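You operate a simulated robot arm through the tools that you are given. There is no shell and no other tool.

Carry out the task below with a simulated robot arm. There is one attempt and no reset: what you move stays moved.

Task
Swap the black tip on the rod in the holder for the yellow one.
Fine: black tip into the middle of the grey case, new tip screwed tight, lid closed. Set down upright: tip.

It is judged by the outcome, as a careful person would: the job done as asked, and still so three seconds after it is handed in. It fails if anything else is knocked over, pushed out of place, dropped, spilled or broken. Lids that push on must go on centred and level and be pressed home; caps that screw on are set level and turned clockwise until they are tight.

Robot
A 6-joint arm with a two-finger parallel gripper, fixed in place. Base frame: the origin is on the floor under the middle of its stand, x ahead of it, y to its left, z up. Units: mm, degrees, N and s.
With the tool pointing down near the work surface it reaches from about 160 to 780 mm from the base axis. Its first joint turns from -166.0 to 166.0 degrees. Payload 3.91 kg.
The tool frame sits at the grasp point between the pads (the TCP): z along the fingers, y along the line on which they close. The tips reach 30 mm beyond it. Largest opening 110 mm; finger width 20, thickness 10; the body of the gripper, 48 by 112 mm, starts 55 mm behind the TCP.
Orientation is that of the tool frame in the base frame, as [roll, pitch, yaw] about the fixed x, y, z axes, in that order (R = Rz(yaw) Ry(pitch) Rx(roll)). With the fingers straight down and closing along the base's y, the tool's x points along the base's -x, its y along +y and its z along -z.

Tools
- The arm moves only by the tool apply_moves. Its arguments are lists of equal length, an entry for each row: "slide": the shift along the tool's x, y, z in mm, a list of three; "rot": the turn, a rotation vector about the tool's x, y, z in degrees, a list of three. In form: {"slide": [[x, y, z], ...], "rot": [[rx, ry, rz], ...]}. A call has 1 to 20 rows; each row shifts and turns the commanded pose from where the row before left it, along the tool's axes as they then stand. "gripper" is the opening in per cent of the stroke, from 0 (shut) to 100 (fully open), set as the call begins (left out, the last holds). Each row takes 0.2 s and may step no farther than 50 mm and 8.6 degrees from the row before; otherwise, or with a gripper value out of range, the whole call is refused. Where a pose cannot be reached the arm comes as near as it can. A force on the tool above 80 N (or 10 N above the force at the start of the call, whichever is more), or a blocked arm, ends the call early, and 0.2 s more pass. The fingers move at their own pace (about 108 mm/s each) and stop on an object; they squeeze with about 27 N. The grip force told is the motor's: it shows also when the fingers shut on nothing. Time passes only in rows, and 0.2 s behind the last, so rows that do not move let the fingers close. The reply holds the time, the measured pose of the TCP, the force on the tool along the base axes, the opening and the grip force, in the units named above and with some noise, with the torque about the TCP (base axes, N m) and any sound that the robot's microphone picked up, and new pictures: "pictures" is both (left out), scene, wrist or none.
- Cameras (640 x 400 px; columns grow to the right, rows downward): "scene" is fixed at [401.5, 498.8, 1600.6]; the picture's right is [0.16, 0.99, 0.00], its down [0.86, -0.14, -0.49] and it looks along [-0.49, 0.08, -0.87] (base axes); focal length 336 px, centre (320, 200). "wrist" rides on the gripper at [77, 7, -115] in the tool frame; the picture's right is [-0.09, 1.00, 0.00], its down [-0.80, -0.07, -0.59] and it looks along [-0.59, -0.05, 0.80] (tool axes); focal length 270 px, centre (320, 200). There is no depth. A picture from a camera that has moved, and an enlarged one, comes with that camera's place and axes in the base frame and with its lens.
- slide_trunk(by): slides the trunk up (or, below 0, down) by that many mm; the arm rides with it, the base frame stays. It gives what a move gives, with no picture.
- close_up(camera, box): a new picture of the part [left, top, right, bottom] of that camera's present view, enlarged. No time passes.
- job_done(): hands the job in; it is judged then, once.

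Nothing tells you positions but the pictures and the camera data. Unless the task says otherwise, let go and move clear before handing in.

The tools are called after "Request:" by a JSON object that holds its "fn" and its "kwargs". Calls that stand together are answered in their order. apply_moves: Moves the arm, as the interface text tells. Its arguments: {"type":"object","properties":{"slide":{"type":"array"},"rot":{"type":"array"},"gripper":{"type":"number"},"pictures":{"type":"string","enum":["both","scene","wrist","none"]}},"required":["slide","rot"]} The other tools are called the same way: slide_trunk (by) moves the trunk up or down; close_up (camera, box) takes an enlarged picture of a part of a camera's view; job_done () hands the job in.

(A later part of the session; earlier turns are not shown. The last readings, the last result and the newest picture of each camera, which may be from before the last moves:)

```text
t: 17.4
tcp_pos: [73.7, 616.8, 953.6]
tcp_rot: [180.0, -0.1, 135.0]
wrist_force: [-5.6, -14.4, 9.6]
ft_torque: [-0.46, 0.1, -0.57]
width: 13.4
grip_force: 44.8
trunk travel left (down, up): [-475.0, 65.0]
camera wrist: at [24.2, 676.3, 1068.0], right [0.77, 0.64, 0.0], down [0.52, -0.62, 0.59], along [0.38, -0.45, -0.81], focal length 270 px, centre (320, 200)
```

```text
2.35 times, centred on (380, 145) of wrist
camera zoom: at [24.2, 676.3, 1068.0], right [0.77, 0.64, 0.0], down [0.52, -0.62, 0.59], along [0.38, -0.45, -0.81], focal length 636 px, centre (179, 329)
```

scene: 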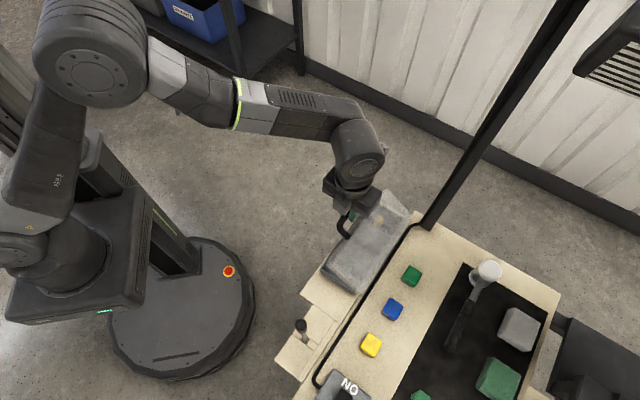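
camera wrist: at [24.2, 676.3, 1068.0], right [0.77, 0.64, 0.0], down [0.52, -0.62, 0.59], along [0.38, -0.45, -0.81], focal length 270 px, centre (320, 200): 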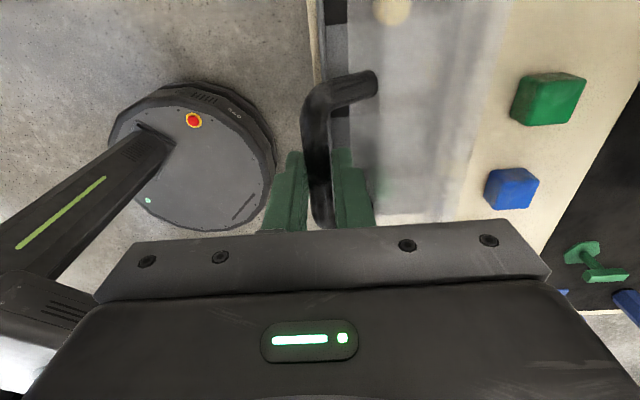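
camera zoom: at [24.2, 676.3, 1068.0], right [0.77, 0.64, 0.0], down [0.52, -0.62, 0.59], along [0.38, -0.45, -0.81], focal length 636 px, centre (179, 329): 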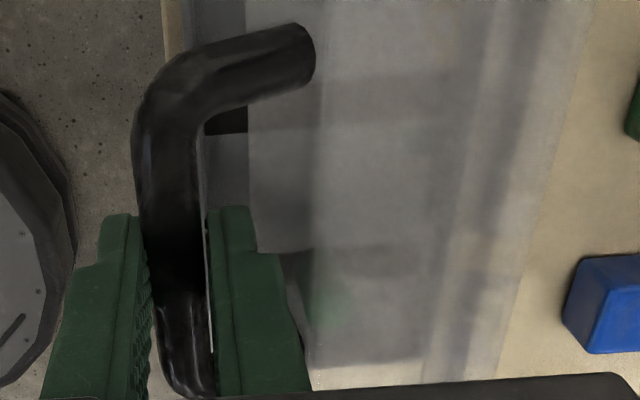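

This is working. A circle fit to the three readings puts the hinge at h≈591 (distance along (1,1)/√2), z≈855, with a bar radius of 134.7. I'll carry on along that arc.

Request:
{"fn": "apply_moves", "kwargs": {"slide": [[0, 4.9, -8.7], [0, 6.8, -6.5], [0, 7.2, -6.0], [0, 7.6, -5.6], [0, 7.95, -4.95], [0, 8.3, -4.45]], "rot": [[0, 0, 0], [0, 0, 0], [0, 0, 0], [0, 0, 0], [0, 0, 0], [0, 0, 0]]}}

Request:
{"fn": "close_up", "kwargs": {"camera": "scene", "box": [312, 190, 432, 300]}}

```text
t: 18.8
tcp_pos: [105.1, 651.2, 987.1]
tcp_rot: [179.9, 0.0, 135.0]
wrist_force: [-1.4, -2.6, 2.4]
ft_torque: [-0.03, 0.13, -0.33]
width: 13.3
grip_force: 45.2
trunk travel left (down, up): [-475.0, 65.0]
camera wrist: at [56.2, 708.8, 1101.8], right [0.77, 0.64, 0.0], down [0.52, -0.62, 0.59], along [0.38, -0.46, -0.8], focal length 270 px, centre (320, 200)
```

scene: 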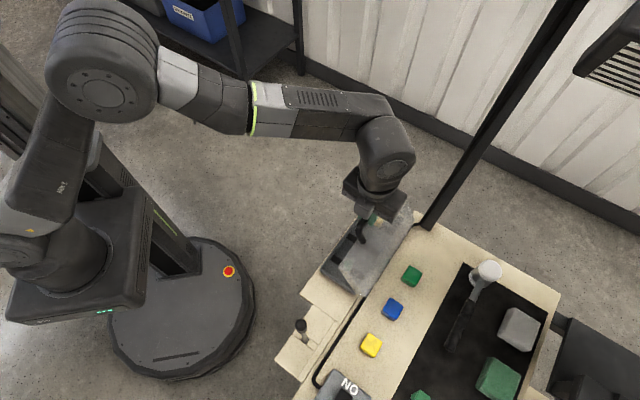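
wrist: 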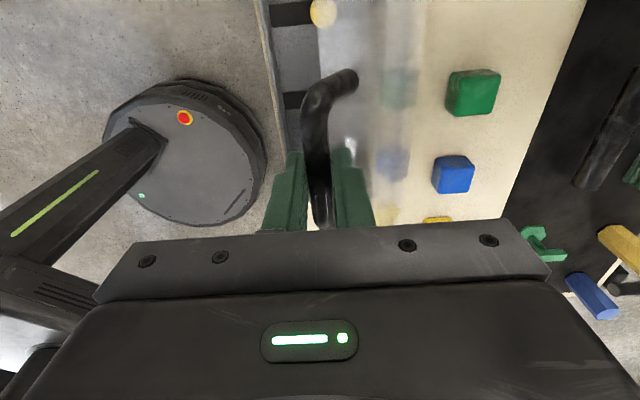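

```text
3.64 times, centred on (372, 245) of scene
camera zoom: at [401.5, 498.8, 1600.6], right [0.16, 0.99, 0.0], down [0.86, -0.14, -0.49], along [-0.49, 0.08, -0.87], focal length 1222 px, centre (131, 36)
```

zoom: 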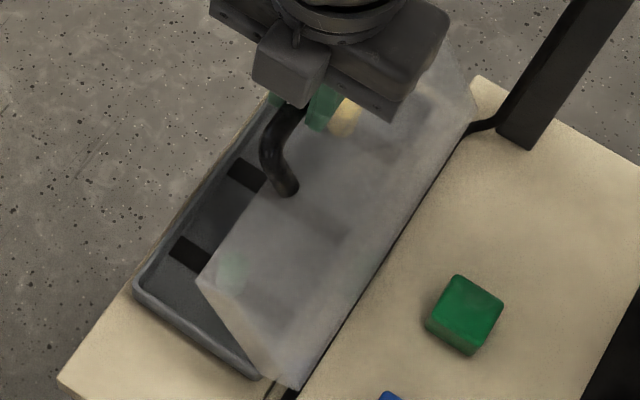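

Request:
{"fn": "apply_moves", "kwargs": {"slide": [[0, 8.55, -3.8], [0, 8.9, -3.2], [0, 9.0, -2.6], [0, 9.2, -1.95], [0, 9.3, -1.35], [0, 9.4, -0.6], [0, 9.4, 0]], "rot": [[0, 0, 0], [0, 0, 0], [0, 0, 0], [0, 0, 0], [0, 0, 0], [0, 0, 0], [0, 0, 0]]}}

Request:
{"fn": "close_up", "kwargs": {"camera": "scene", "box": [312, 190, 432, 300]}}

```text
t: 20.4
tcp_pos: [149.4, 694.6, 1000.9]
tcp_rot: [-179.9, -0.1, 134.9]
wrist_force: [2.2, -3.6, 3.1]
ft_torque: [-0.23, -0.16, -0.06]
width: 13.4
grip_force: 45.3
trunk travel left (down, up): [-475.0, 65.0]
camera wrist: at [101.2, 753.9, 1115.2], right [0.77, 0.64, 0.0], down [0.52, -0.62, 0.59], along [0.38, -0.46, -0.8], focal length 270 px, centre (320, 200)
```

scene: 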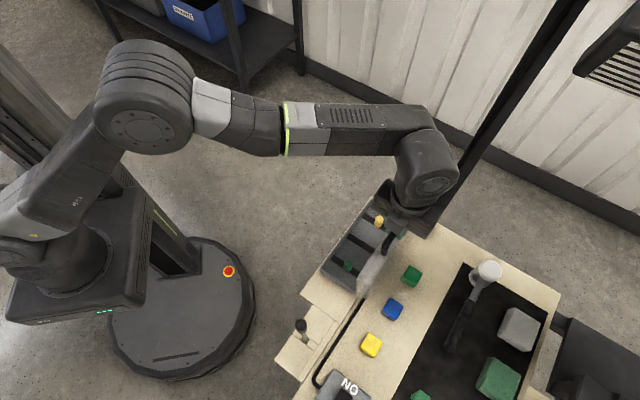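
wrist: 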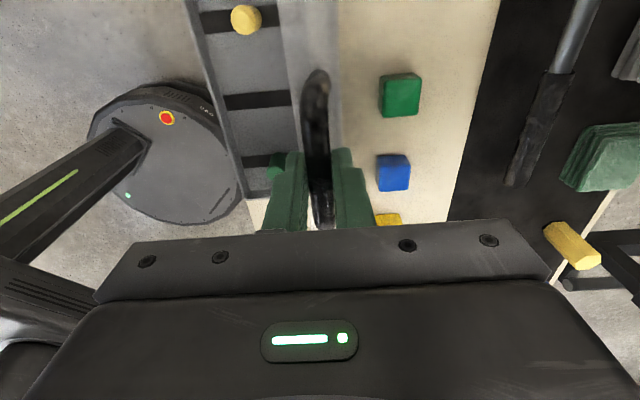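

```text
3.64 times, centred on (372, 245) of scene
camera zoom: at [401.5, 498.8, 1600.6], right [0.16, 0.99, 0.0], down [0.86, -0.14, -0.49], along [-0.49, 0.08, -0.87], focal length 1222 px, centre (131, 36)
```

zoom: 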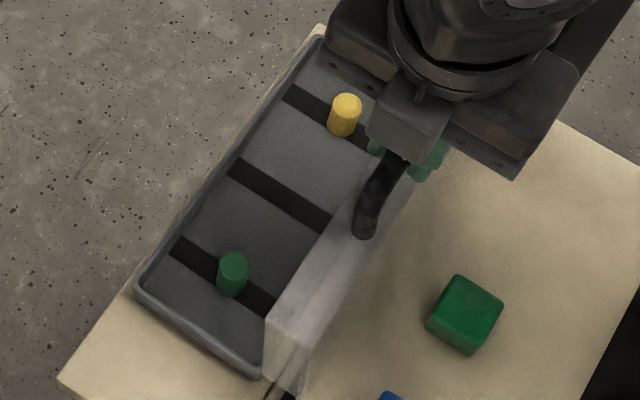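

The tray is now visible: yellow and green tips stand on black strips, and the middle strip is empty. The lid is at about 87°, so I'll take it past vertical while watching the force.

Request:
{"fn": "apply_moves", "kwargs": {"slide": [[0, 9.4, 0.6], [0, 9.3, 1.35], [0, 9.2, 2.0]], "rot": [[0, 0, 0], [0, 0, 0], [0, 0, 0]]}}

Request:
{"fn": "close_up", "kwargs": {"camera": "scene", "box": [312, 190, 432, 300]}}

```text
t: 21.2
tcp_pos: [170.3, 714.5, 995.2]
tcp_rot: [-180.0, 0.0, 135.1]
wrist_force: [4.0, -2.8, -0.8]
ft_torque: [-0.03, -0.07, 0.04]
width: 13.4
grip_force: 44.9
trunk travel left (down, up): [-475.0, 65.0]
camera wrist: at [120.7, 773.6, 1110.7], right [0.77, 0.64, 0.0], down [0.52, -0.62, 0.6], along [0.38, -0.46, -0.8], focal length 270 px, centre (320, 200)
```

scene: 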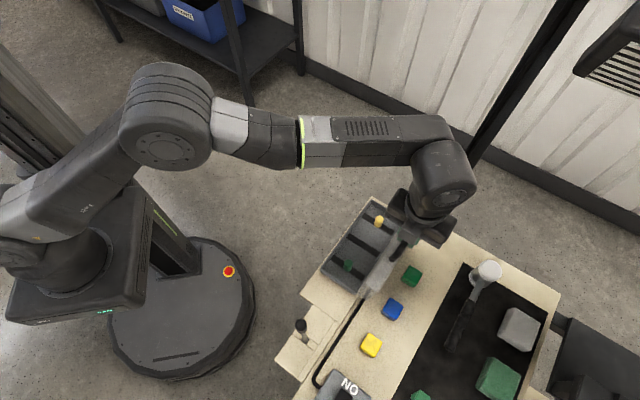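
wrist: 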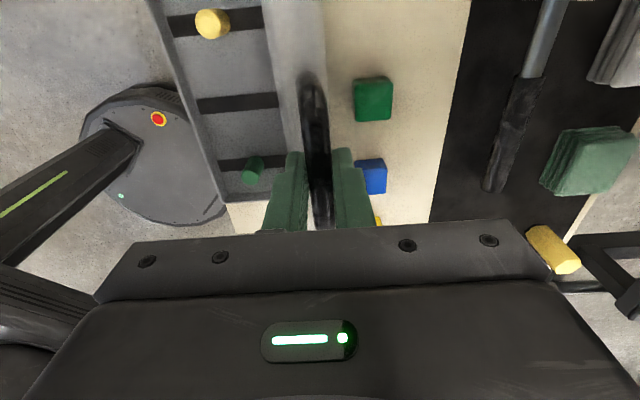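

```text
3.64 times, centred on (372, 245) of scene
camera zoom: at [401.5, 498.8, 1600.6], right [0.16, 0.99, 0.0], down [0.86, -0.14, -0.49], along [-0.49, 0.08, -0.87], focal length 1222 px, centre (131, 36)
```

zoom: 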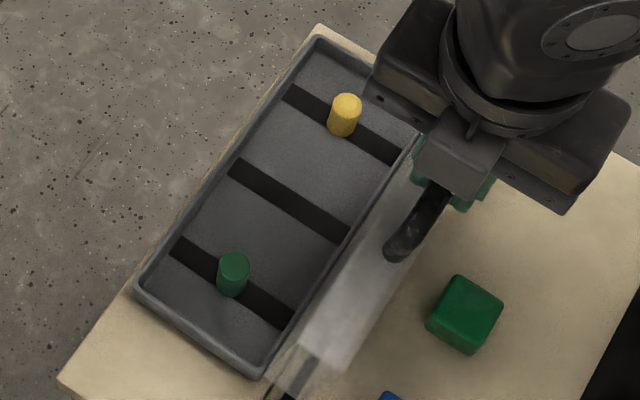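

No resistance yet at about 100°. I'll go a little further to feel for a stop.

Request:
{"fn": "apply_moves", "kwargs": {"slide": [[0, 4.6, 1.2], [0, 4.5, 1.4], [0, 4.5, 1.5], [0, 4.4, 1.6]], "rot": [[0, 0, 0], [0, 0, 0], [0, 0, 0], [0, 0, 0]], "pictures": "wrist"}}

Request:
{"fn": "close_up", "kwargs": {"camera": "scene", "box": [340, 210, 440, 300]}}

```text
t: 22.2
tcp_pos: [176.9, 723.3, 993.4]
tcp_rot: [-179.7, 0.0, 135.2]
wrist_force: [-23.9, -40.3, 5.8]
ft_torque: [-0.26, 0.88, 0.14]
width: 13.4
grip_force: 45.1
trunk travel left (down, up): [-475.0, 65.0]
camera wrist: at [128.3, 781.5, 1108.1], right [0.76, 0.64, 0.0], down [0.52, -0.61, 0.6], along [0.38, -0.46, -0.8], focal length 270 px, centre (320, 200)
```

wrist: 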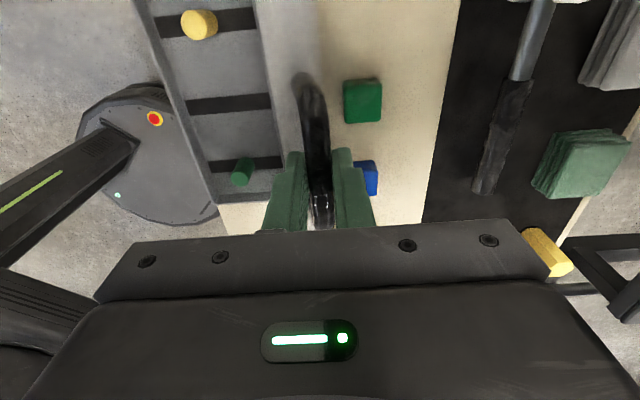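

```text
4.44 times, centred on (390, 255) of scene
camera zoom: at [401.5, 498.8, 1600.6], right [0.16, 0.99, 0.0], down [0.86, -0.14, -0.49], along [-0.49, 0.08, -0.87], focal length 1494 px, centre (9, -44)
```

zoom: 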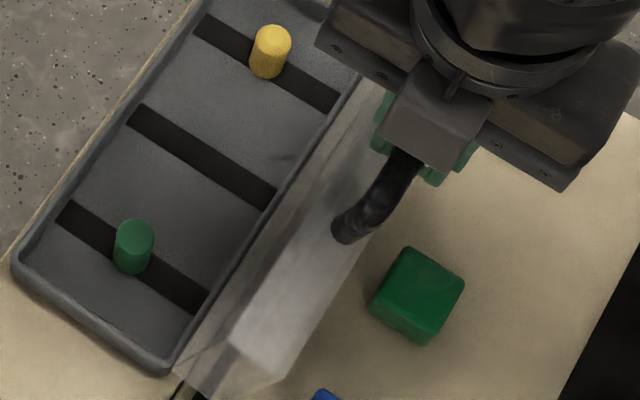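

A stop is reached at about 105°, so the lid will rest open. I'll relax the push before releasing.

Request:
{"fn": "apply_moves", "kwargs": {"slide": [[0, -4, -1], [0, -3.5, -1], [0, 0, 0]], "rot": [[0, 0, 0], [0, 0, 0], [0, 0, 0]], "pictures": "wrist"}}

Request:
{"fn": "close_up", "kwargs": {"camera": "scene", "box": [280, 210, 440, 310]}}

```text
t: 23.0
tcp_pos: [174.8, 721.4, 993.1]
tcp_rot: [-179.9, 0.1, 135.0]
wrist_force: [-13.0, -13.1, 0.2]
ft_torque: [-0.56, -0.29, 0.13]
width: 13.3
grip_force: 45.2
trunk travel left (down, up): [-475.0, 65.0]
camera wrist: at [127.3, 780.4, 1108.5], right [0.77, 0.64, 0.0], down [0.52, -0.62, 0.6], along [0.38, -0.46, -0.8], focal length 270 px, centre (320, 200)
```

wrist: 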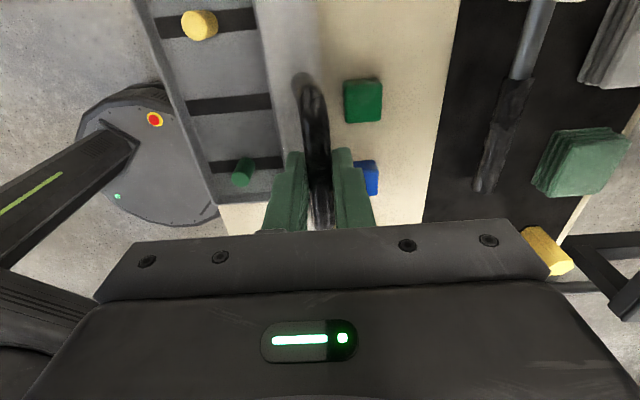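

```text
4.00 times, centred on (360, 260) of scene
camera zoom: at [401.5, 498.8, 1600.6], right [0.16, 0.99, 0.0], down [0.86, -0.14, -0.49], along [-0.49, 0.08, -0.87], focal length 1344 px, centre (160, -40)
```

zoom: 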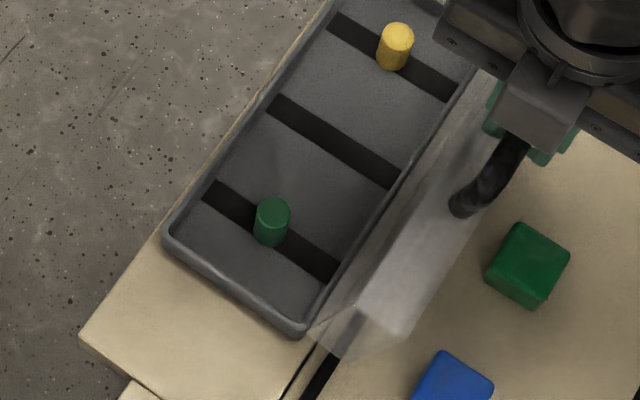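

Request:
{"fn": "apply_moves", "kwargs": {"slide": [[0, -2, 0], [0, 0, 0]], "rot": [[0, 0, 0], [0, 0, 0]], "pictures": "none"}}

Request:
{"fn": "apply_moves", "kwargs": {"slide": [[0, 0, 0], [0, 0, 0], [0, 0, 0], [0, 0, 0]], "rot": [[0, 0, 0], [0, 0, 0], [0, 0, 0], [0, 0, 0]], "gripper": 24}}

Request:
{"fn": "close_up", "kwargs": {"camera": "wrist", "box": [240, 60, 400, 240]}}

```text
t: 23.6
tcp_pos: [175.3, 720.8, 994.2]
tcp_rot: [179.9, 0.0, 135.0]
wrist_force: [-5.5, -2.4, 2.6]
ft_torque: [-0.54, -0.61, 0.11]
width: 13.3
grip_force: 44.9
trunk travel left (down, up): [-475.0, 65.0]
```

```text
t: 24.6
tcp_pos: [174.5, 720.6, 992.9]
tcp_rot: [-179.9, 0.1, 135.0]
wrist_force: [-0.7, 0.8, 0.7]
ft_torque: [-0.02, 0.01, 0.02]
width: 26.1
grip_force: 0.0
trunk travel left (down, up): [-475.0, 65.0]
camera wrist: at [126.7, 779.9, 1107.4], right [0.77, 0.64, 0.0], down [0.52, -0.62, 0.6], along [0.38, -0.46, -0.8], focal length 270 px, centre (320, 200)
```

scene: 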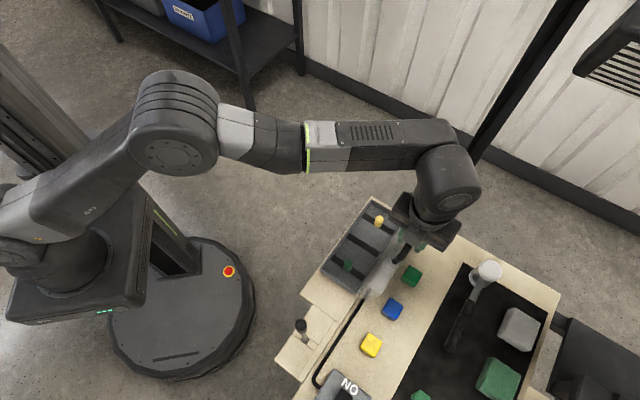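
wrist: 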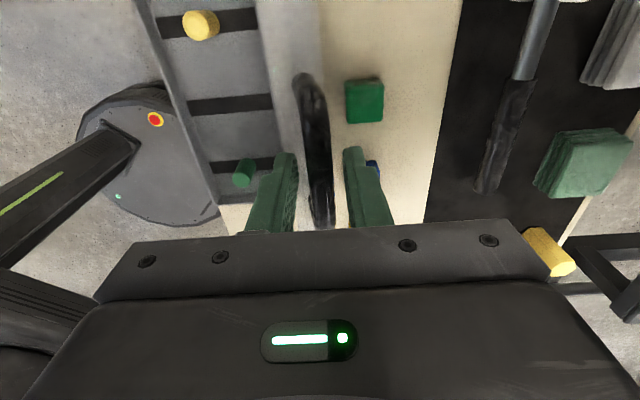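

```text
2.22 times, centred on (320, 150) of wrist
camera zoom: at [126.7, 779.9, 1107.4], right [0.77, 0.64, 0.0], down [0.52, -0.62, 0.6], along [0.38, -0.46, -0.8], focal length 601 px, centre (320, 311)
```

zoom: 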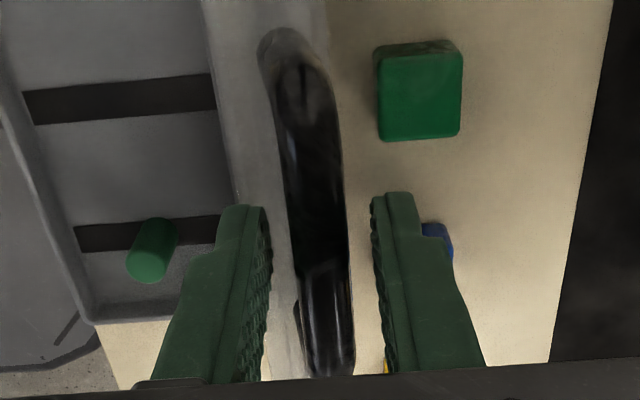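

The fingers are open, the forces are zero and the lid stays on its stop. I'll withdraw straight up and move over to look at the tray.

Request:
{"fn": "apply_moves", "kwargs": {"slide": [[0, 0, -30], [0, 0, -40], [0, 0, -40]], "rot": [[0, 0, 0], [0, 0, 0], [0, 0, 0]]}}

Request:
{"fn": "close_up", "kwargs": {"camera": "scene", "box": [312, 195, 412, 295]}}

Request:
{"fn": "close_up", "kwargs": {"camera": "wrist", "box": [120, 0, 360, 220]}}

```text
t: 25.4
tcp_pos: [176.1, 721.4, 1104.4]
tcp_rot: [-179.9, 0.2, 135.0]
wrist_force: [-0.3, -0.1, 0.0]
ft_torque: [-0.03, 0.0, -0.02]
width: 26.2
grip_force: 0.1
trunk travel left (down, up): [-475.0, 65.0]
camera wrist: at [127.7, 781.4, 1217.8], right [0.77, 0.64, 0.0], down [0.52, -0.62, 0.6], along [0.38, -0.46, -0.8], focal length 270 px, centre (320, 200)
```

scene: 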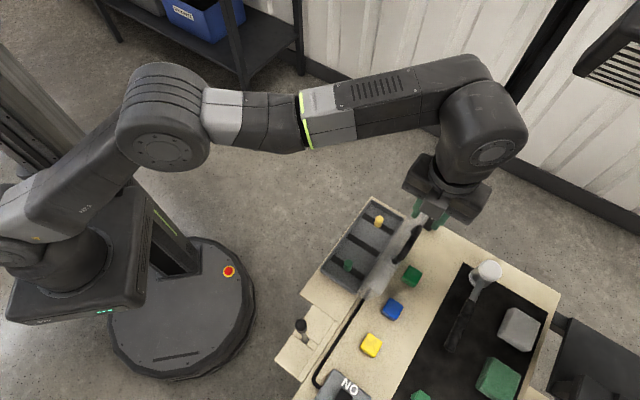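
wrist: 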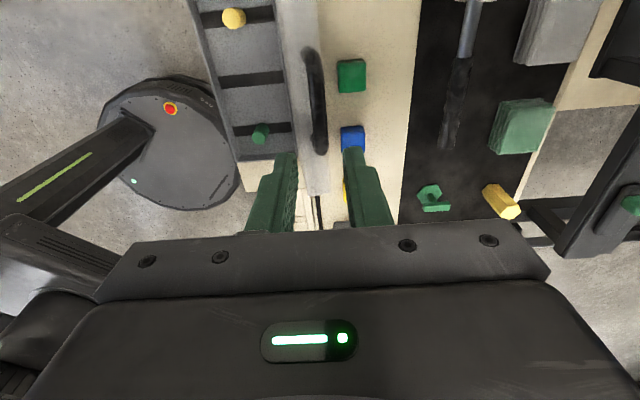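

```text
4.00 times, centred on (362, 245) of scene
camera zoom: at [401.5, 498.8, 1600.6], right [0.16, 0.99, 0.0], down [0.86, -0.14, -0.49], along [-0.49, 0.08, -0.87], focal length 1344 px, centre (152, 20)
```

zoom: 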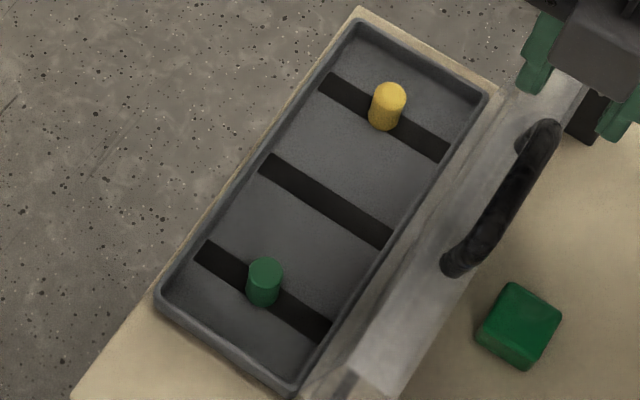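

```text
1.82 times, centred on (240, 110) of wrist
camera zoom: at [127.7, 781.4, 1217.8], right [0.77, 0.64, 0.0], down [0.52, -0.62, 0.6], along [0.38, -0.46, -0.8], focal length 491 px, centre (466, 364)
```

zoom: 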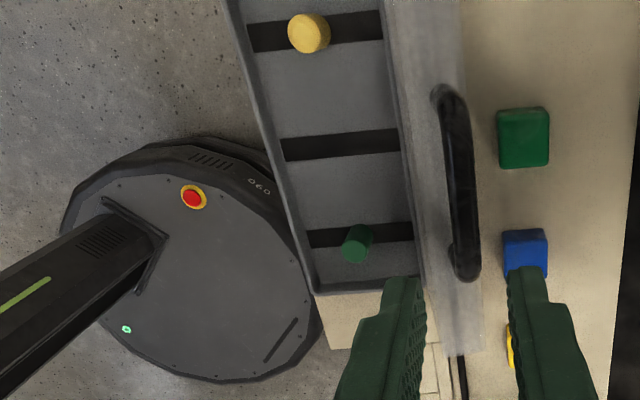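

The lid is standing open and the middle strip centre is at about (111, 656, 830). Next I'll go above the rod to measure the black tip precisely.

Request:
{"fn": "apply_moves", "kwargs": {"slide": [[-42.5, -13.3, 0], [-42.5, -13.3, 0], [-42.5, -13.3, 0], [-42.5, -13.3, 0], [-42.5, -13.3, 0], [-42.5, -13.3, 0]], "rot": [[0, 0, 0], [0, 0, 0], [0, 0, 0], [0, 0, 0], [0, 0, 0], [0, 0, 0]], "gripper": 50}}

Request:
{"fn": "close_up", "kwargs": {"camera": "wrist", "box": [270, 60, 370, 160]}}

Request:
{"fn": "close_up", "kwargs": {"camera": "scene", "box": [280, 290, 340, 350]}}

```text
t: 26.8
tcp_pos: [299.1, 482.4, 1103.6]
tcp_rot: [-179.9, -0.1, 135.0]
wrist_force: [-0.6, -1.1, 0.6]
ft_torque: [0.04, 0.04, -0.03]
width: 55.3
grip_force: 0.1
trunk travel left (down, up): [-475.0, 65.0]
camera wrist: at [250.8, 541.3, 1219.0], right [0.77, 0.64, 0.0], down [0.52, -0.62, 0.59], along [0.38, -0.46, -0.8], focal length 270 px, centre (320, 200)
```

scene: 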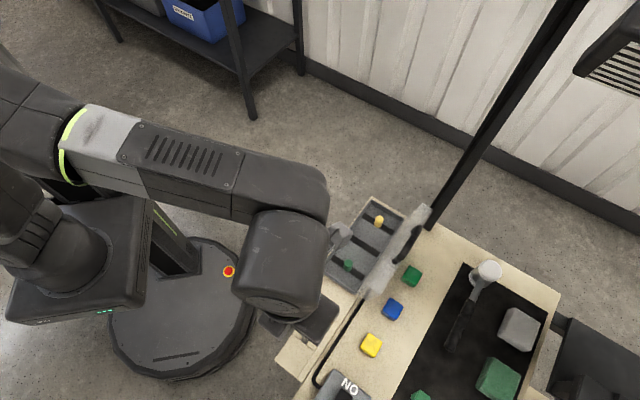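
wrist: 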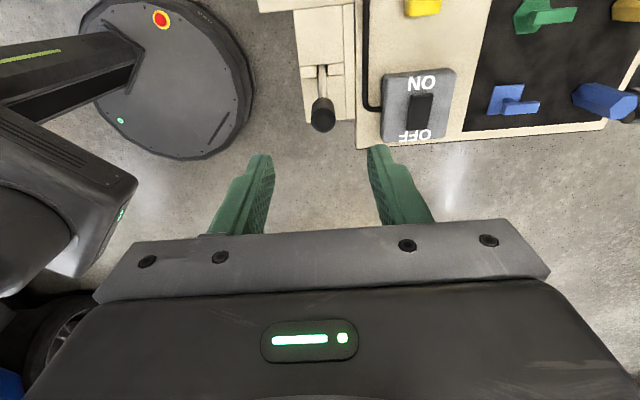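

```text
4.00 times, centred on (320, 110) of wrist
camera zoom: at [250.8, 541.3, 1219.0], right [0.77, 0.64, 0.0], down [0.52, -0.62, 0.59], along [0.38, -0.46, -0.8], focal length 1081 px, centre (320, 560)
```

zoom: 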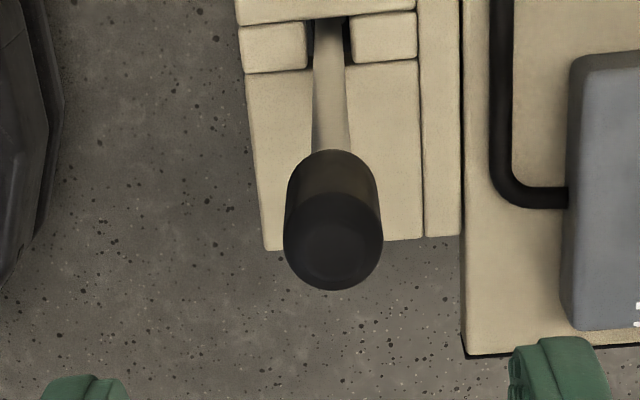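

```text
6.67 times, centred on (310, 320) of scene
camera zoom: at [401.5, 498.8, 1600.6], right [0.16, 0.99, 0.0], down [0.86, -0.14, -0.49], along [-0.49, 0.08, -0.87], focal length 2241 px, centre (387, -600)
```

zoom: 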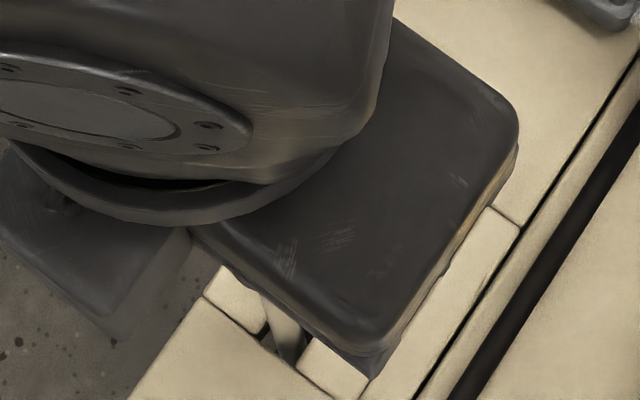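

The black tip measures about 20 mm in diameter and 30 mm long, with its top centre near (300.3, 484, 1012). Before gripping it I want to know the wrist's turning range, so I'll test the yaw here at a safe height, clockwise first.

Request:
{"fn": "apply_moves", "kwargs": {"slide": [[0, 0, 0], [0, 0, 0], [0, 0, 0], [0, 0, 0], [0, 0, 0], [0, 0, 0], [0, 0, 0], [0, 0, 0], [0, 0, 0], [0, 0, 0]], "rot": [[0, 0, 8.5], [0, 0, 8.5], [0, 0, 8.5], [0, 0, 8.5], [0, 0, 8.5], [0, 0, 8.5], [0, 0, 8.5], [0, 0, 8.5], [0, 0, 8.5], [0, 0, 8.5]], "pictures": "none"}}

```text
t: 29.0
tcp_pos: [359.8, 455.7, 1100.3]
tcp_rot: [-178.2, -0.1, 69.9]
wrist_force: [-0.1, -0.4, -0.6]
ft_torque: [0.02, 0.0, 0.0]
width: 55.1
grip_force: 0.0
out of reach, approached as far as the arm can: row 7, 8, 9, 10
trunk travel left (down, up): [-475.0, 65.0]
```

The clockwise limit comes near yaw 76° at this spot. I'll come back off it and then find the counter-clockwise limit.

Request:
{"fn": "apply_moves", "kwargs": {"slide": [[0, 0, 0], [0, 0, 0], [0, 0, 0]], "rot": [[-0.9, 0, -5], [-0.9, 0, -5], [0, 0, -5]], "pictures": "none"}}

```text
t: 29.8
tcp_pos: [359.5, 455.4, 1100.8]
tcp_rot: [179.9, -0.3, 85.0]
wrist_force: [0.5, -0.6, 0.9]
ft_torque: [-0.04, 0.07, -0.02]
width: 54.6
grip_force: 0.1
trunk travel left (down, up): [-475.0, 65.0]
```

Request:
{"fn": "apply_moves", "kwargs": {"slide": [[11.65, -30.75, -1], [11.65, -30.75, -1], [0, 0, 0], [0, 0, 0], [0, 0, 0], [0, 0, 0], [0, 0, 0], [0, 0, 0], [0, 0, 0], [0, 0, 0], [0, 0, 0], [0, 0, 0], [0, 0, 0], [0, 0, 0], [0, 0, 0], [0, 0, 0]], "rot": [[0, 0, 0], [0, 0, 0], [0, 0, -8.5], [0, 0, -8.5], [0, 0, -8.5], [0, 0, -8.5], [0, 0, -8.5], [0, 0, -8.5], [0, 0, -8.5], [0, 0, -8.5], [0, 0, -8.5], [0, 0, -8.5], [0, 0, -8.5], [0, 0, -8.5], [0, 0, -8.5], [0, 0, -8.5]], "pictures": "none"}}

Request:
{"fn": "apply_moves", "kwargs": {"slide": [[0, 0, 0], [0, 0, 0], [0, 0, 0], [0, 0, 0], [0, 0, 0], [0, 0, 0], [0, 0, 0], [0, 0, 0], [0, 0, 0], [0, 0, 0]], "rot": [[0, 0, -8.5], [0, 0, -8.5], [0, 0, -8.5], [0, 0, -8.5], [0, 0, -8.5], [0, 0, -8.5], [0, 0, -8.5], [0, 0, -8.5], [0, 0, -8.5], [0, 0, -8.5]], "pictures": "none"}}

```text
t: 33.2
tcp_pos: [300.8, 484.1, 1102.8]
tcp_rot: [179.9, 0.2, -155.8]
wrist_force: [0.1, -0.5, 0.3]
ft_torque: [-0.02, 0.0, 0.01]
width: 54.9
grip_force: 0.0
trunk travel left (down, up): [-475.0, 65.0]
```

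```text
t: 35.4
tcp_pos: [299.6, 483.9, 1102.4]
tcp_rot: [-179.8, 0.2, -70.9]
wrist_force: [0.2, 0.5, -0.2]
ft_torque: [-0.02, -0.02, -0.03]
width: 55.0
grip_force: 0.1
trunk travel left (down, up): [-475.0, 65.0]
```

Request:
{"fn": "apply_moves", "kwargs": {"slide": [[0, 0, 0], [0, 0, 0], [0, 0, 0], [0, 0, 0], [0, 0, 0], [0, 0, 0], [0, 0, 0], [0, 0, 0], [0, 0, 0], [0, 0, 0]], "rot": [[0, 0, -8.5], [0, 0, -8.5], [0, 0, -8.5], [0, 0, -8.5], [0, 0, -8.5], [0, 0, -8.5], [0, 0, -8.5], [0, 0, -8.5], [0, 0, -8.5], [0, 0, -8.5]], "pictures": "none"}}

Request:
{"fn": "apply_moves", "kwargs": {"slide": [[0, 0, 0], [0, 0, 0], [0, 0, 0], [0, 0, 0], [0, 0, 0], [0, 0, 0]], "rot": [[0, 0, -8.5], [0, 0, -8.5], [0, 0, -8.5], [0, 0, -8.5], [0, 0, -8.5], [0, 0, -8.5]], "pictures": "scene"}}

```text
t: 37.6
tcp_pos: [300.1, 484.5, 1102.3]
tcp_rot: [-179.8, -0.1, 14.1]
wrist_force: [0.0, -0.3, 0.3]
ft_torque: [-0.02, 0.02, 0.02]
width: 54.7
grip_force: 0.0
trunk travel left (down, up): [-475.0, 65.0]
```

```text
t: 39.0
tcp_pos: [287.9, 487.8, 1102.7]
tcp_rot: [179.7, -0.3, 64.5]
wrist_force: [-0.6, 0.4, -0.7]
ft_torque: [0.04, -0.01, -0.01]
width: 55.2
grip_force: 0.1
out of reach, approached as far as the arm can: row 6
trunk travel left (down, up): [-475.0, 65.0]
```

scene: 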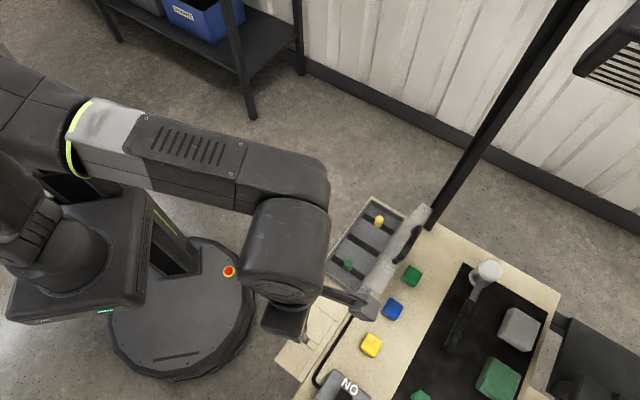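

The usable yaw range at the rod is about 80° to 418°, or 338° per grip. I'll rotate back toward the clockwise end and take pictures on the way to pin down the tip axis.

Request:
{"fn": "apply_moves", "kwargs": {"slide": [[0, 0, 0], [0, 0, 0], [0, 0, 0], [0, 0, 0], [0, 0, 0], [0, 0, 0], [0, 0, 0], [0, 0, 0], [0, 0, 0], [0, 0, 0], [0, 0, 0], [0, 0, 0], [0, 0, 0], [0, 0, 0], [0, 0, 0], [0, 0, 0], [0, 0, 0]], "rot": [[0, 0, 8.5], [0, 0, 8.5], [0, 0, 8.5], [0, 0, 8.5], [0, 0, 8.5], [0, 0, 8.5], [0, 0, 8.5], [0, 0, 8.5], [0, 0, 8.5], [0, 0, 8.5], [0, 0, 8.5], [0, 0, 8.5], [0, 0, 8.5], [0, 0, 8.5], [0, 0, 8.5], [0, 0, 8.5], [0, 0, 8.5]], "pictures": "wrist"}}

Request:
{"fn": "close_up", "kwargs": {"camera": "wrist", "box": [270, 60, 370, 160]}}

```text
t: 42.6
tcp_pos: [288.4, 487.2, 1101.4]
tcp_rot: [-179.9, 0.2, -79.7]
wrist_force: [0.2, 0.3, -0.8]
ft_torque: [-0.02, 0.01, 0.0]
width: 55.1
grip_force: 0.1
trunk travel left (down, up): [-475.0, 65.0]
camera wrist: at [296.5, 409.6, 1216.3], right [-1.0, -0.09, 0.0], down [-0.07, 0.8, 0.6], along [-0.05, 0.6, -0.8], focal length 270 px, centre (320, 200)
```

wrist: 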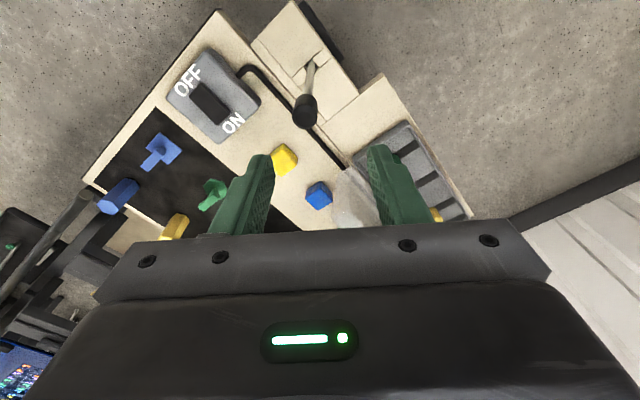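

```text
4.00 times, centred on (320, 110) of wrist
camera zoom: at [296.5, 409.6, 1216.3], right [-1.0, -0.09, 0.0], down [-0.07, 0.8, 0.6], along [-0.05, 0.6, -0.8], focal length 1081 px, centre (320, 560)
```

zoom: 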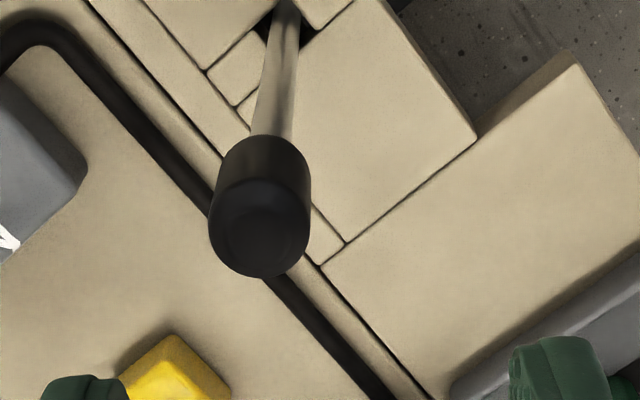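

Request:
{"fn": "apply_moves", "kwargs": {"slide": [[0, 0, 0], [0, 0, 0], [0, 0, 0], [0, 0, 0], [0, 0, 0], [0, 0, 0], [0, 0, 0], [0, 0, 0], [0, 0, 0], [0, 0, 0], [0, 0, 0], [0, 0, 0]], "rot": [[0, 0, 8.5], [0, 0, 8.5], [0, 0, 8.5], [0, 0, 8.5], [0, 0, 8.5], [0, 0, 8.5], [0, 0, 8.5], [0, 0, 8.5], [0, 0, 8.5], [0, 0, 8.5], [0, 0, 8.5], [0, 0, 6.5]], "pictures": "wrist"}}

Request:
{"fn": "close_up", "kwargs": {"camera": "wrist", "box": [270, 60, 370, 160]}}

```text
t: 45.2
tcp_pos: [289.3, 487.6, 1102.3]
tcp_rot: [179.8, 0.0, -179.7]
wrist_force: [-0.1, -0.9, -1.3]
ft_torque: [0.03, -0.03, 0.01]
width: 55.0
grip_force: 0.0
trunk travel left (down, up): [-475.0, 65.0]
camera wrist: at [213.7, 493.1, 1216.9], right [0.08, 1.0, 0.0], down [0.8, -0.07, 0.59], along [0.59, -0.05, -0.8], focal length 270 px, centre (320, 200)
```

wrist: 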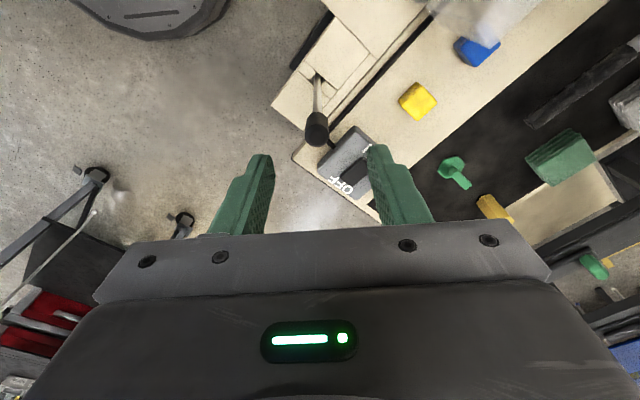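

```text
4.00 times, centred on (320, 110) of wrist
camera zoom: at [213.7, 493.1, 1216.9], right [0.08, 1.0, 0.0], down [0.8, -0.07, 0.59], along [0.59, -0.05, -0.8], focal length 1081 px, centre (320, 560)
```

zoom: 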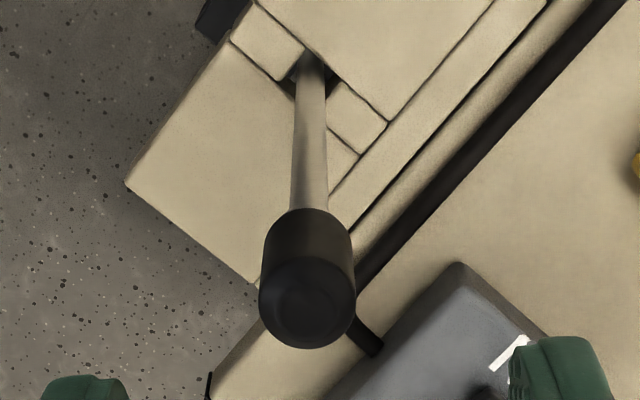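

All the views agree on the tip axis at about (300.1, 484.4). I'll finish the rotation to yaw≈82° and centre above the tip.

Request:
{"fn": "apply_moves", "kwargs": {"slide": [[0, 0, 0], [0, 0, 0], [0, 0, 0], [0, 0, 0], [0, 0, 0], [0, 0, 0], [0, 0, 0], [0, 0, 0], [0, 0, 0], [0, 0, 0], [0, 0, 0], [0, 0, 0], [-1.55, 11.5, 0], [0, 0, 20], [0, 0, 20]], "rot": [[0, 0, 8.15], [0, 0, 8.15], [0, 0, 8.15], [0, 0, 8.15], [0, 0, 8.15], [0, 0, 8.15], [0, 0, 8.15], [0, 0, 8.15], [0, 0, 8.15], [0, 0, 8.15], [0, 0, 8.15], [0, 0, 8.15], [0, 0, 0], [0, 0, 0], [0, 0, 0]], "pictures": "wrist"}}

Request:
{"fn": "close_up", "kwargs": {"camera": "wrist", "box": [260, 90, 380, 210]}}

```text
t: 48.4
tcp_pos: [299.8, 485.5, 1062.3]
tcp_rot: [179.9, -0.2, 82.7]
wrist_force: [-0.1, -0.4, -1.0]
ft_torque: [0.0, -0.01, 0.0]
width: 55.1
grip_force: 0.0
trunk travel left (down, up): [-475.0, 65.0]
camera wrist: at [317.2, 559.9, 1177.3], right [0.98, -0.21, 0.0], down [-0.17, -0.79, 0.59], along [-0.13, -0.58, -0.81], focal length 270 px, centre (320, 200)
```

wrist: 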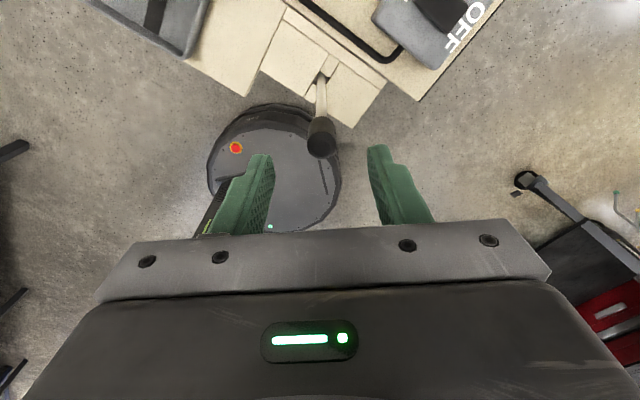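

```text
3.33 times, centred on (320, 150) of wrist
camera zoom: at [317.2, 559.9, 1177.3], right [0.98, -0.21, 0.0], down [-0.17, -0.79, 0.59], along [-0.13, -0.58, -0.81], focal length 901 px, centre (320, 367)
```

zoom: 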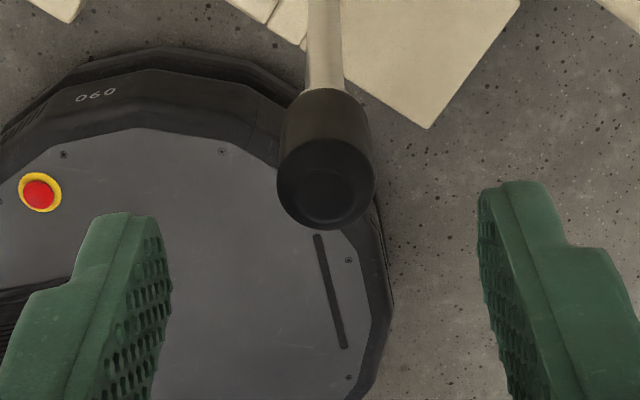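

The tip is centred to within about 1.5 mm. I'll descend so the fingertips sit about 4 mm above the tip's bottom edge, then grip.

Request:
{"fn": "apply_moves", "kwargs": {"slide": [[0, 1.2, 16], [0, 0, 15], [0, 0, 15]], "rot": [[0, 0, 0], [0, 0, 0], [0, 0, 0]], "pictures": "wrist"}}

Request:
{"fn": "close_up", "kwargs": {"camera": "wrist", "box": [260, 120, 380, 240]}}

Request:
{"fn": "close_up", "kwargs": {"camera": "scene", "box": [270, 300, 340, 360]}}

```text
t: 49.2
tcp_pos: [299.7, 485.3, 1015.8]
tcp_rot: [-180.0, -0.2, 82.8]
wrist_force: [0.9, 0.1, 0.1]
ft_torque: [-0.01, -0.03, 0.01]
width: 55.0
grip_force: 0.1
trunk travel left (down, up): [-475.0, 65.0]
camera wrist: at [318.6, 559.8, 1130.9], right [0.98, -0.21, 0.0], down [-0.17, -0.79, 0.59], along [-0.13, -0.58, -0.81], focal length 270 px, centre (320, 200)
```

wrist: 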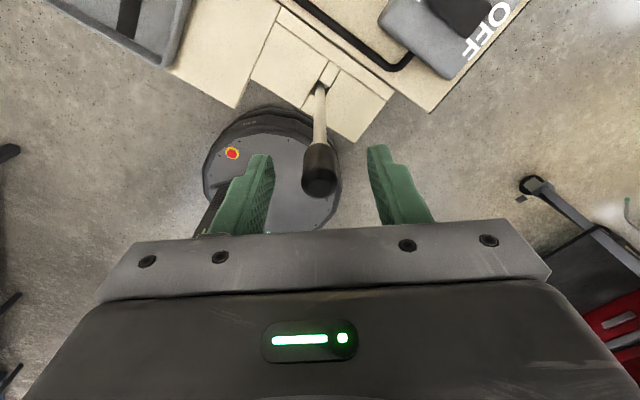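

```text
3.33 times, centred on (320, 180) of wrist
camera zoom: at [318.6, 559.8, 1130.9], right [0.98, -0.21, 0.0], down [-0.17, -0.79, 0.59], along [-0.13, -0.58, -0.81], focal length 901 px, centre (320, 267)
```

zoom: 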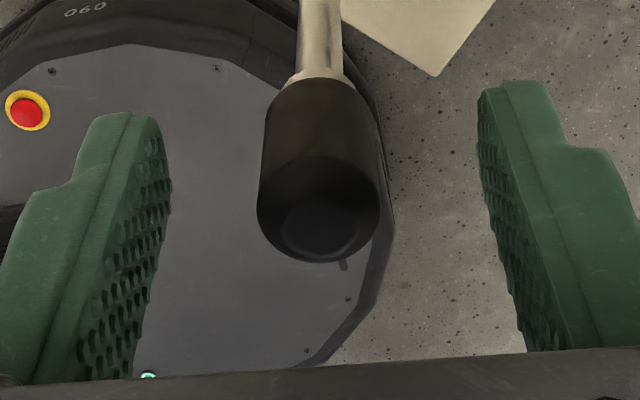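

```text
6.67 times, centred on (305, 330) of scene
camera zoom: at [401.5, 498.8, 1600.6], right [0.16, 0.99, 0.0], down [0.86, -0.14, -0.49], along [-0.49, 0.08, -0.87], focal length 2241 px, centre (420, -667)
```

zoom: 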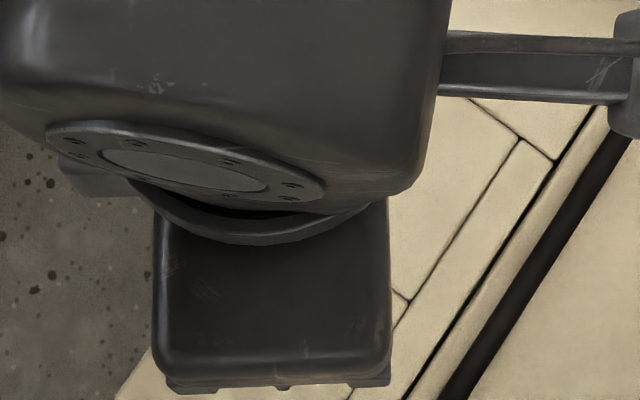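

The tip spans about z 982–1011 and the fingertips are at 986, which suits setting it down later. Closing.

Request:
{"fn": "apply_moves", "kwargs": {"slide": [[0, 0, 0], [0, 0, 0], [0, 0, 0]], "rot": [[0, 0, 0], [0, 0, 0], [0, 0, 0]], "gripper": 0, "pictures": "wrist"}}

Request:
{"fn": "close_up", "kwargs": {"camera": "wrist", "box": [260, 120, 380, 240]}}

```text
t: 50.0
tcp_pos: [301.5, 486.1, 1016.4]
tcp_rot: [180.0, -0.2, 82.7]
wrist_force: [0.1, 0.1, -0.4]
ft_torque: [0.0, -0.04, -0.01]
width: 24.0
grip_force: 27.1
trunk travel left (down, up): [-475.0, 65.0]
camera wrist: at [318.6, 559.7, 1131.3], right [0.98, -0.21, 0.0], down [-0.17, -0.79, 0.59], along [-0.13, -0.58, -0.81], focal length 270 px, centre (320, 200)
```

wrist: 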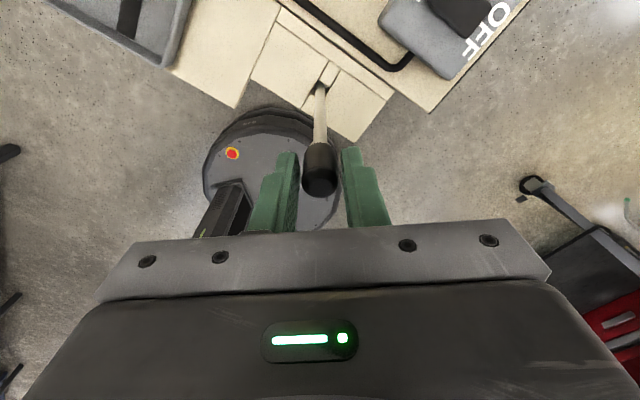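

```text
3.33 times, centred on (320, 180) of wrist
camera zoom: at [318.6, 559.7, 1131.3], right [0.98, -0.21, 0.0], down [-0.17, -0.79, 0.59], along [-0.13, -0.58, -0.81], focal length 901 px, centre (320, 267)
```

zoom: 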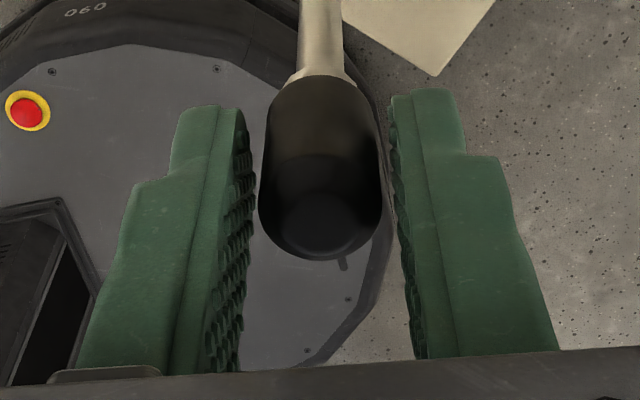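

Request:
{"fn": "apply_moves", "kwargs": {"slide": [[0, 0, 0], [0, 0, 0]], "rot": [[0, 0, 0], [0, 0, 0]], "pictures": "wrist"}}

Request:
{"fn": "close_up", "kwargs": {"camera": "wrist", "box": [280, 130, 360, 210]}}

```text
t: 50.6
tcp_pos: [301.3, 485.0, 1016.3]
tcp_rot: [179.9, -0.2, 82.6]
wrist_force: [-0.1, 0.3, -0.6]
ft_torque: [-0.03, 0.02, -0.01]
width: 24.0
grip_force: 26.9
trunk travel left (down, up): [-475.0, 65.0]
camera wrist: at [318.6, 559.8, 1131.4], right [0.98, -0.21, 0.0], down [-0.17, -0.79, 0.59], along [-0.13, -0.58, -0.81], focal length 270 px, centre (320, 200)
```

wrist: 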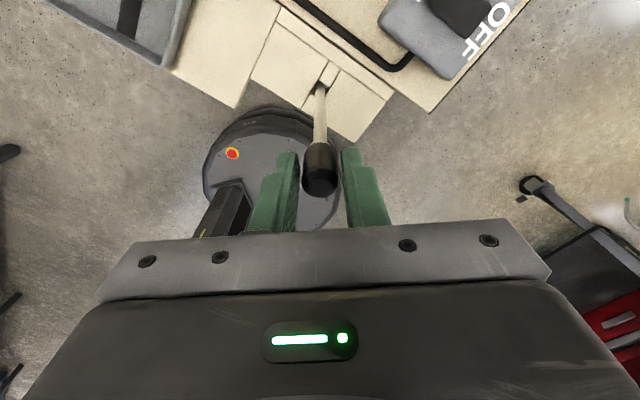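

```text
5.00 times, centred on (320, 170) of wrist
camera zoom: at [318.6, 559.8, 1131.4], right [0.98, -0.21, 0.0], down [-0.17, -0.79, 0.59], along [-0.13, -0.58, -0.81], focal length 1351 px, centre (320, 350)
```

zoom: 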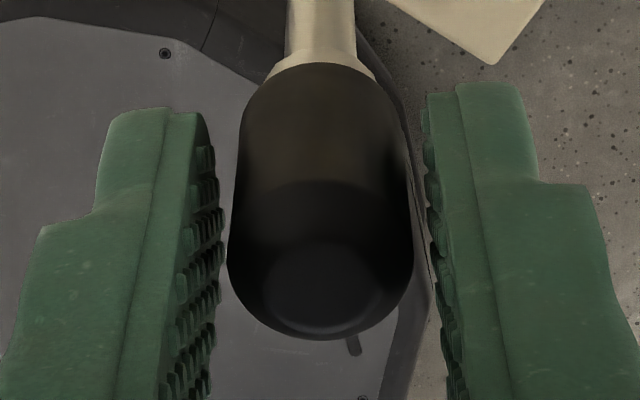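

The fingers stopped at 24 mm holding 27 N, though the picture shows a small gap. I'll try a small counter-clockwise turn and watch the torque.

Request:
{"fn": "apply_moves", "kwargs": {"slide": [[0, 0, 0], [0, 0, 0], [0, 0, 0]], "rot": [[0, 0, -4], [0, 0, -4], [0, 0, -4]], "pictures": "wrist"}}

Request:
{"fn": "close_up", "kwargs": {"camera": "wrist", "box": [280, 130, 360, 210]}}

```text
t: 51.4
tcp_pos: [300.2, 484.6, 1016.9]
tcp_rot: [179.8, -0.1, 94.7]
wrist_force: [-0.8, 0.7, 0.9]
ft_torque: [0.03, 0.03, 0.02]
width: 24.0
grip_force: 26.6
trunk travel left (down, up): [-475.0, 65.0]
camera wrist: at [302.4, 561.7, 1131.5], right [1.0, -0.01, 0.0], down [-0.01, -0.81, 0.59], along [0.0, -0.59, -0.81], focal length 270 px, centre (320, 200)
```

wrist: 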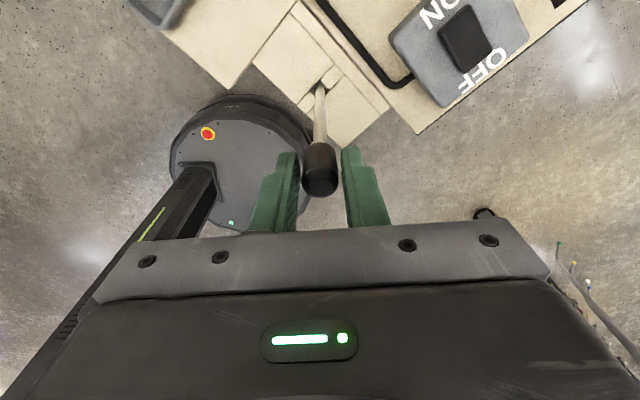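

```text
5.00 times, centred on (320, 170) of wrist
camera zoom: at [302.4, 561.7, 1131.5], right [1.0, -0.01, 0.0], down [-0.01, -0.81, 0.59], along [0.0, -0.59, -0.81], focal length 1351 px, centre (320, 350)
```

zoom: 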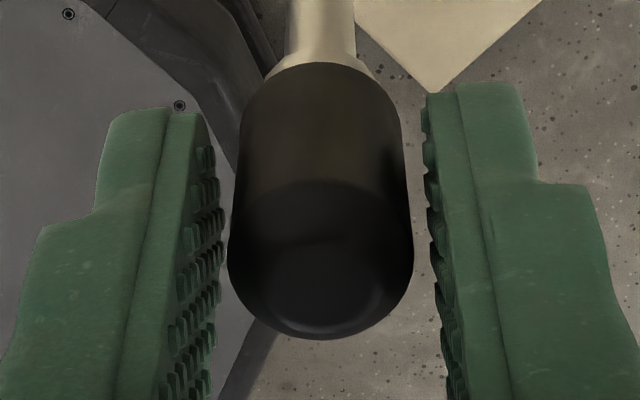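

Request:
{"fn": "apply_moves", "kwargs": {"slide": [[0, 0, 0], [0, 0, 0], [0, 0, 0], [0, 0, 0], [0, 0, 0], [0, 0, 0], [0, 0, 0], [0, 0, 0], [0, 0, 0], [0, 0, 0]], "rot": [[0, 0, -8], [0, 0, -8], [0, 0, -8], [0, 0, -8], [0, 0, -8], [0, 0, -8], [0, 0, -8], [0, 0, -8], [0, 0, -8], [0, 0, -8]], "pictures": "wrist"}}

Request:
{"fn": "close_up", "kwargs": {"camera": "wrist", "box": [280, 130, 360, 210]}}

```text
t: 53.6
tcp_pos: [301.8, 484.1, 1018.2]
tcp_rot: [179.7, -0.1, 174.8]
wrist_force: [0.4, 0.0, -1.1]
ft_torque: [0.04, 0.04, -0.01]
width: 23.6
grip_force: 26.9
trunk travel left (down, up): [-475.0, 65.0]
camera wrist: at [226.1, 497.6, 1131.3], right [0.18, 0.98, 0.0], down [0.79, -0.15, 0.59], along [0.59, -0.1, -0.8], focal length 270 px, centre (320, 200)
```

wrist: 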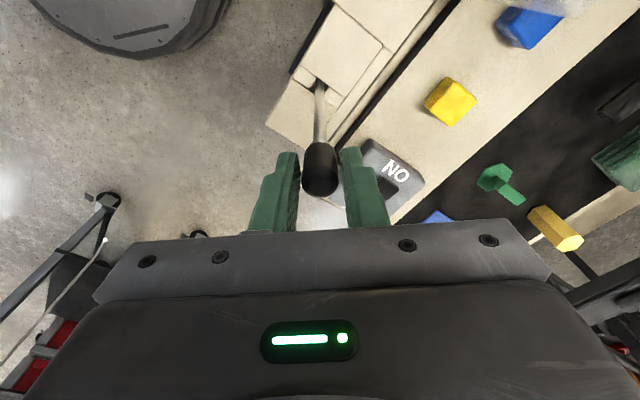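

```text
5.00 times, centred on (320, 170) of wrist
camera zoom: at [226.1, 497.6, 1131.3], right [0.18, 0.98, 0.0], down [0.79, -0.15, 0.59], along [0.59, -0.1, -0.8], focal length 1351 px, centre (320, 350)
```

zoom: 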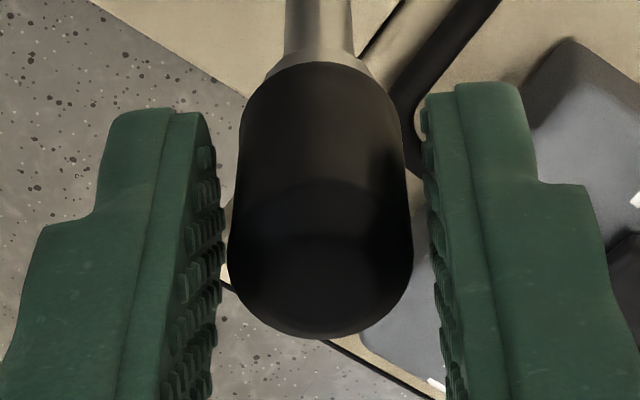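

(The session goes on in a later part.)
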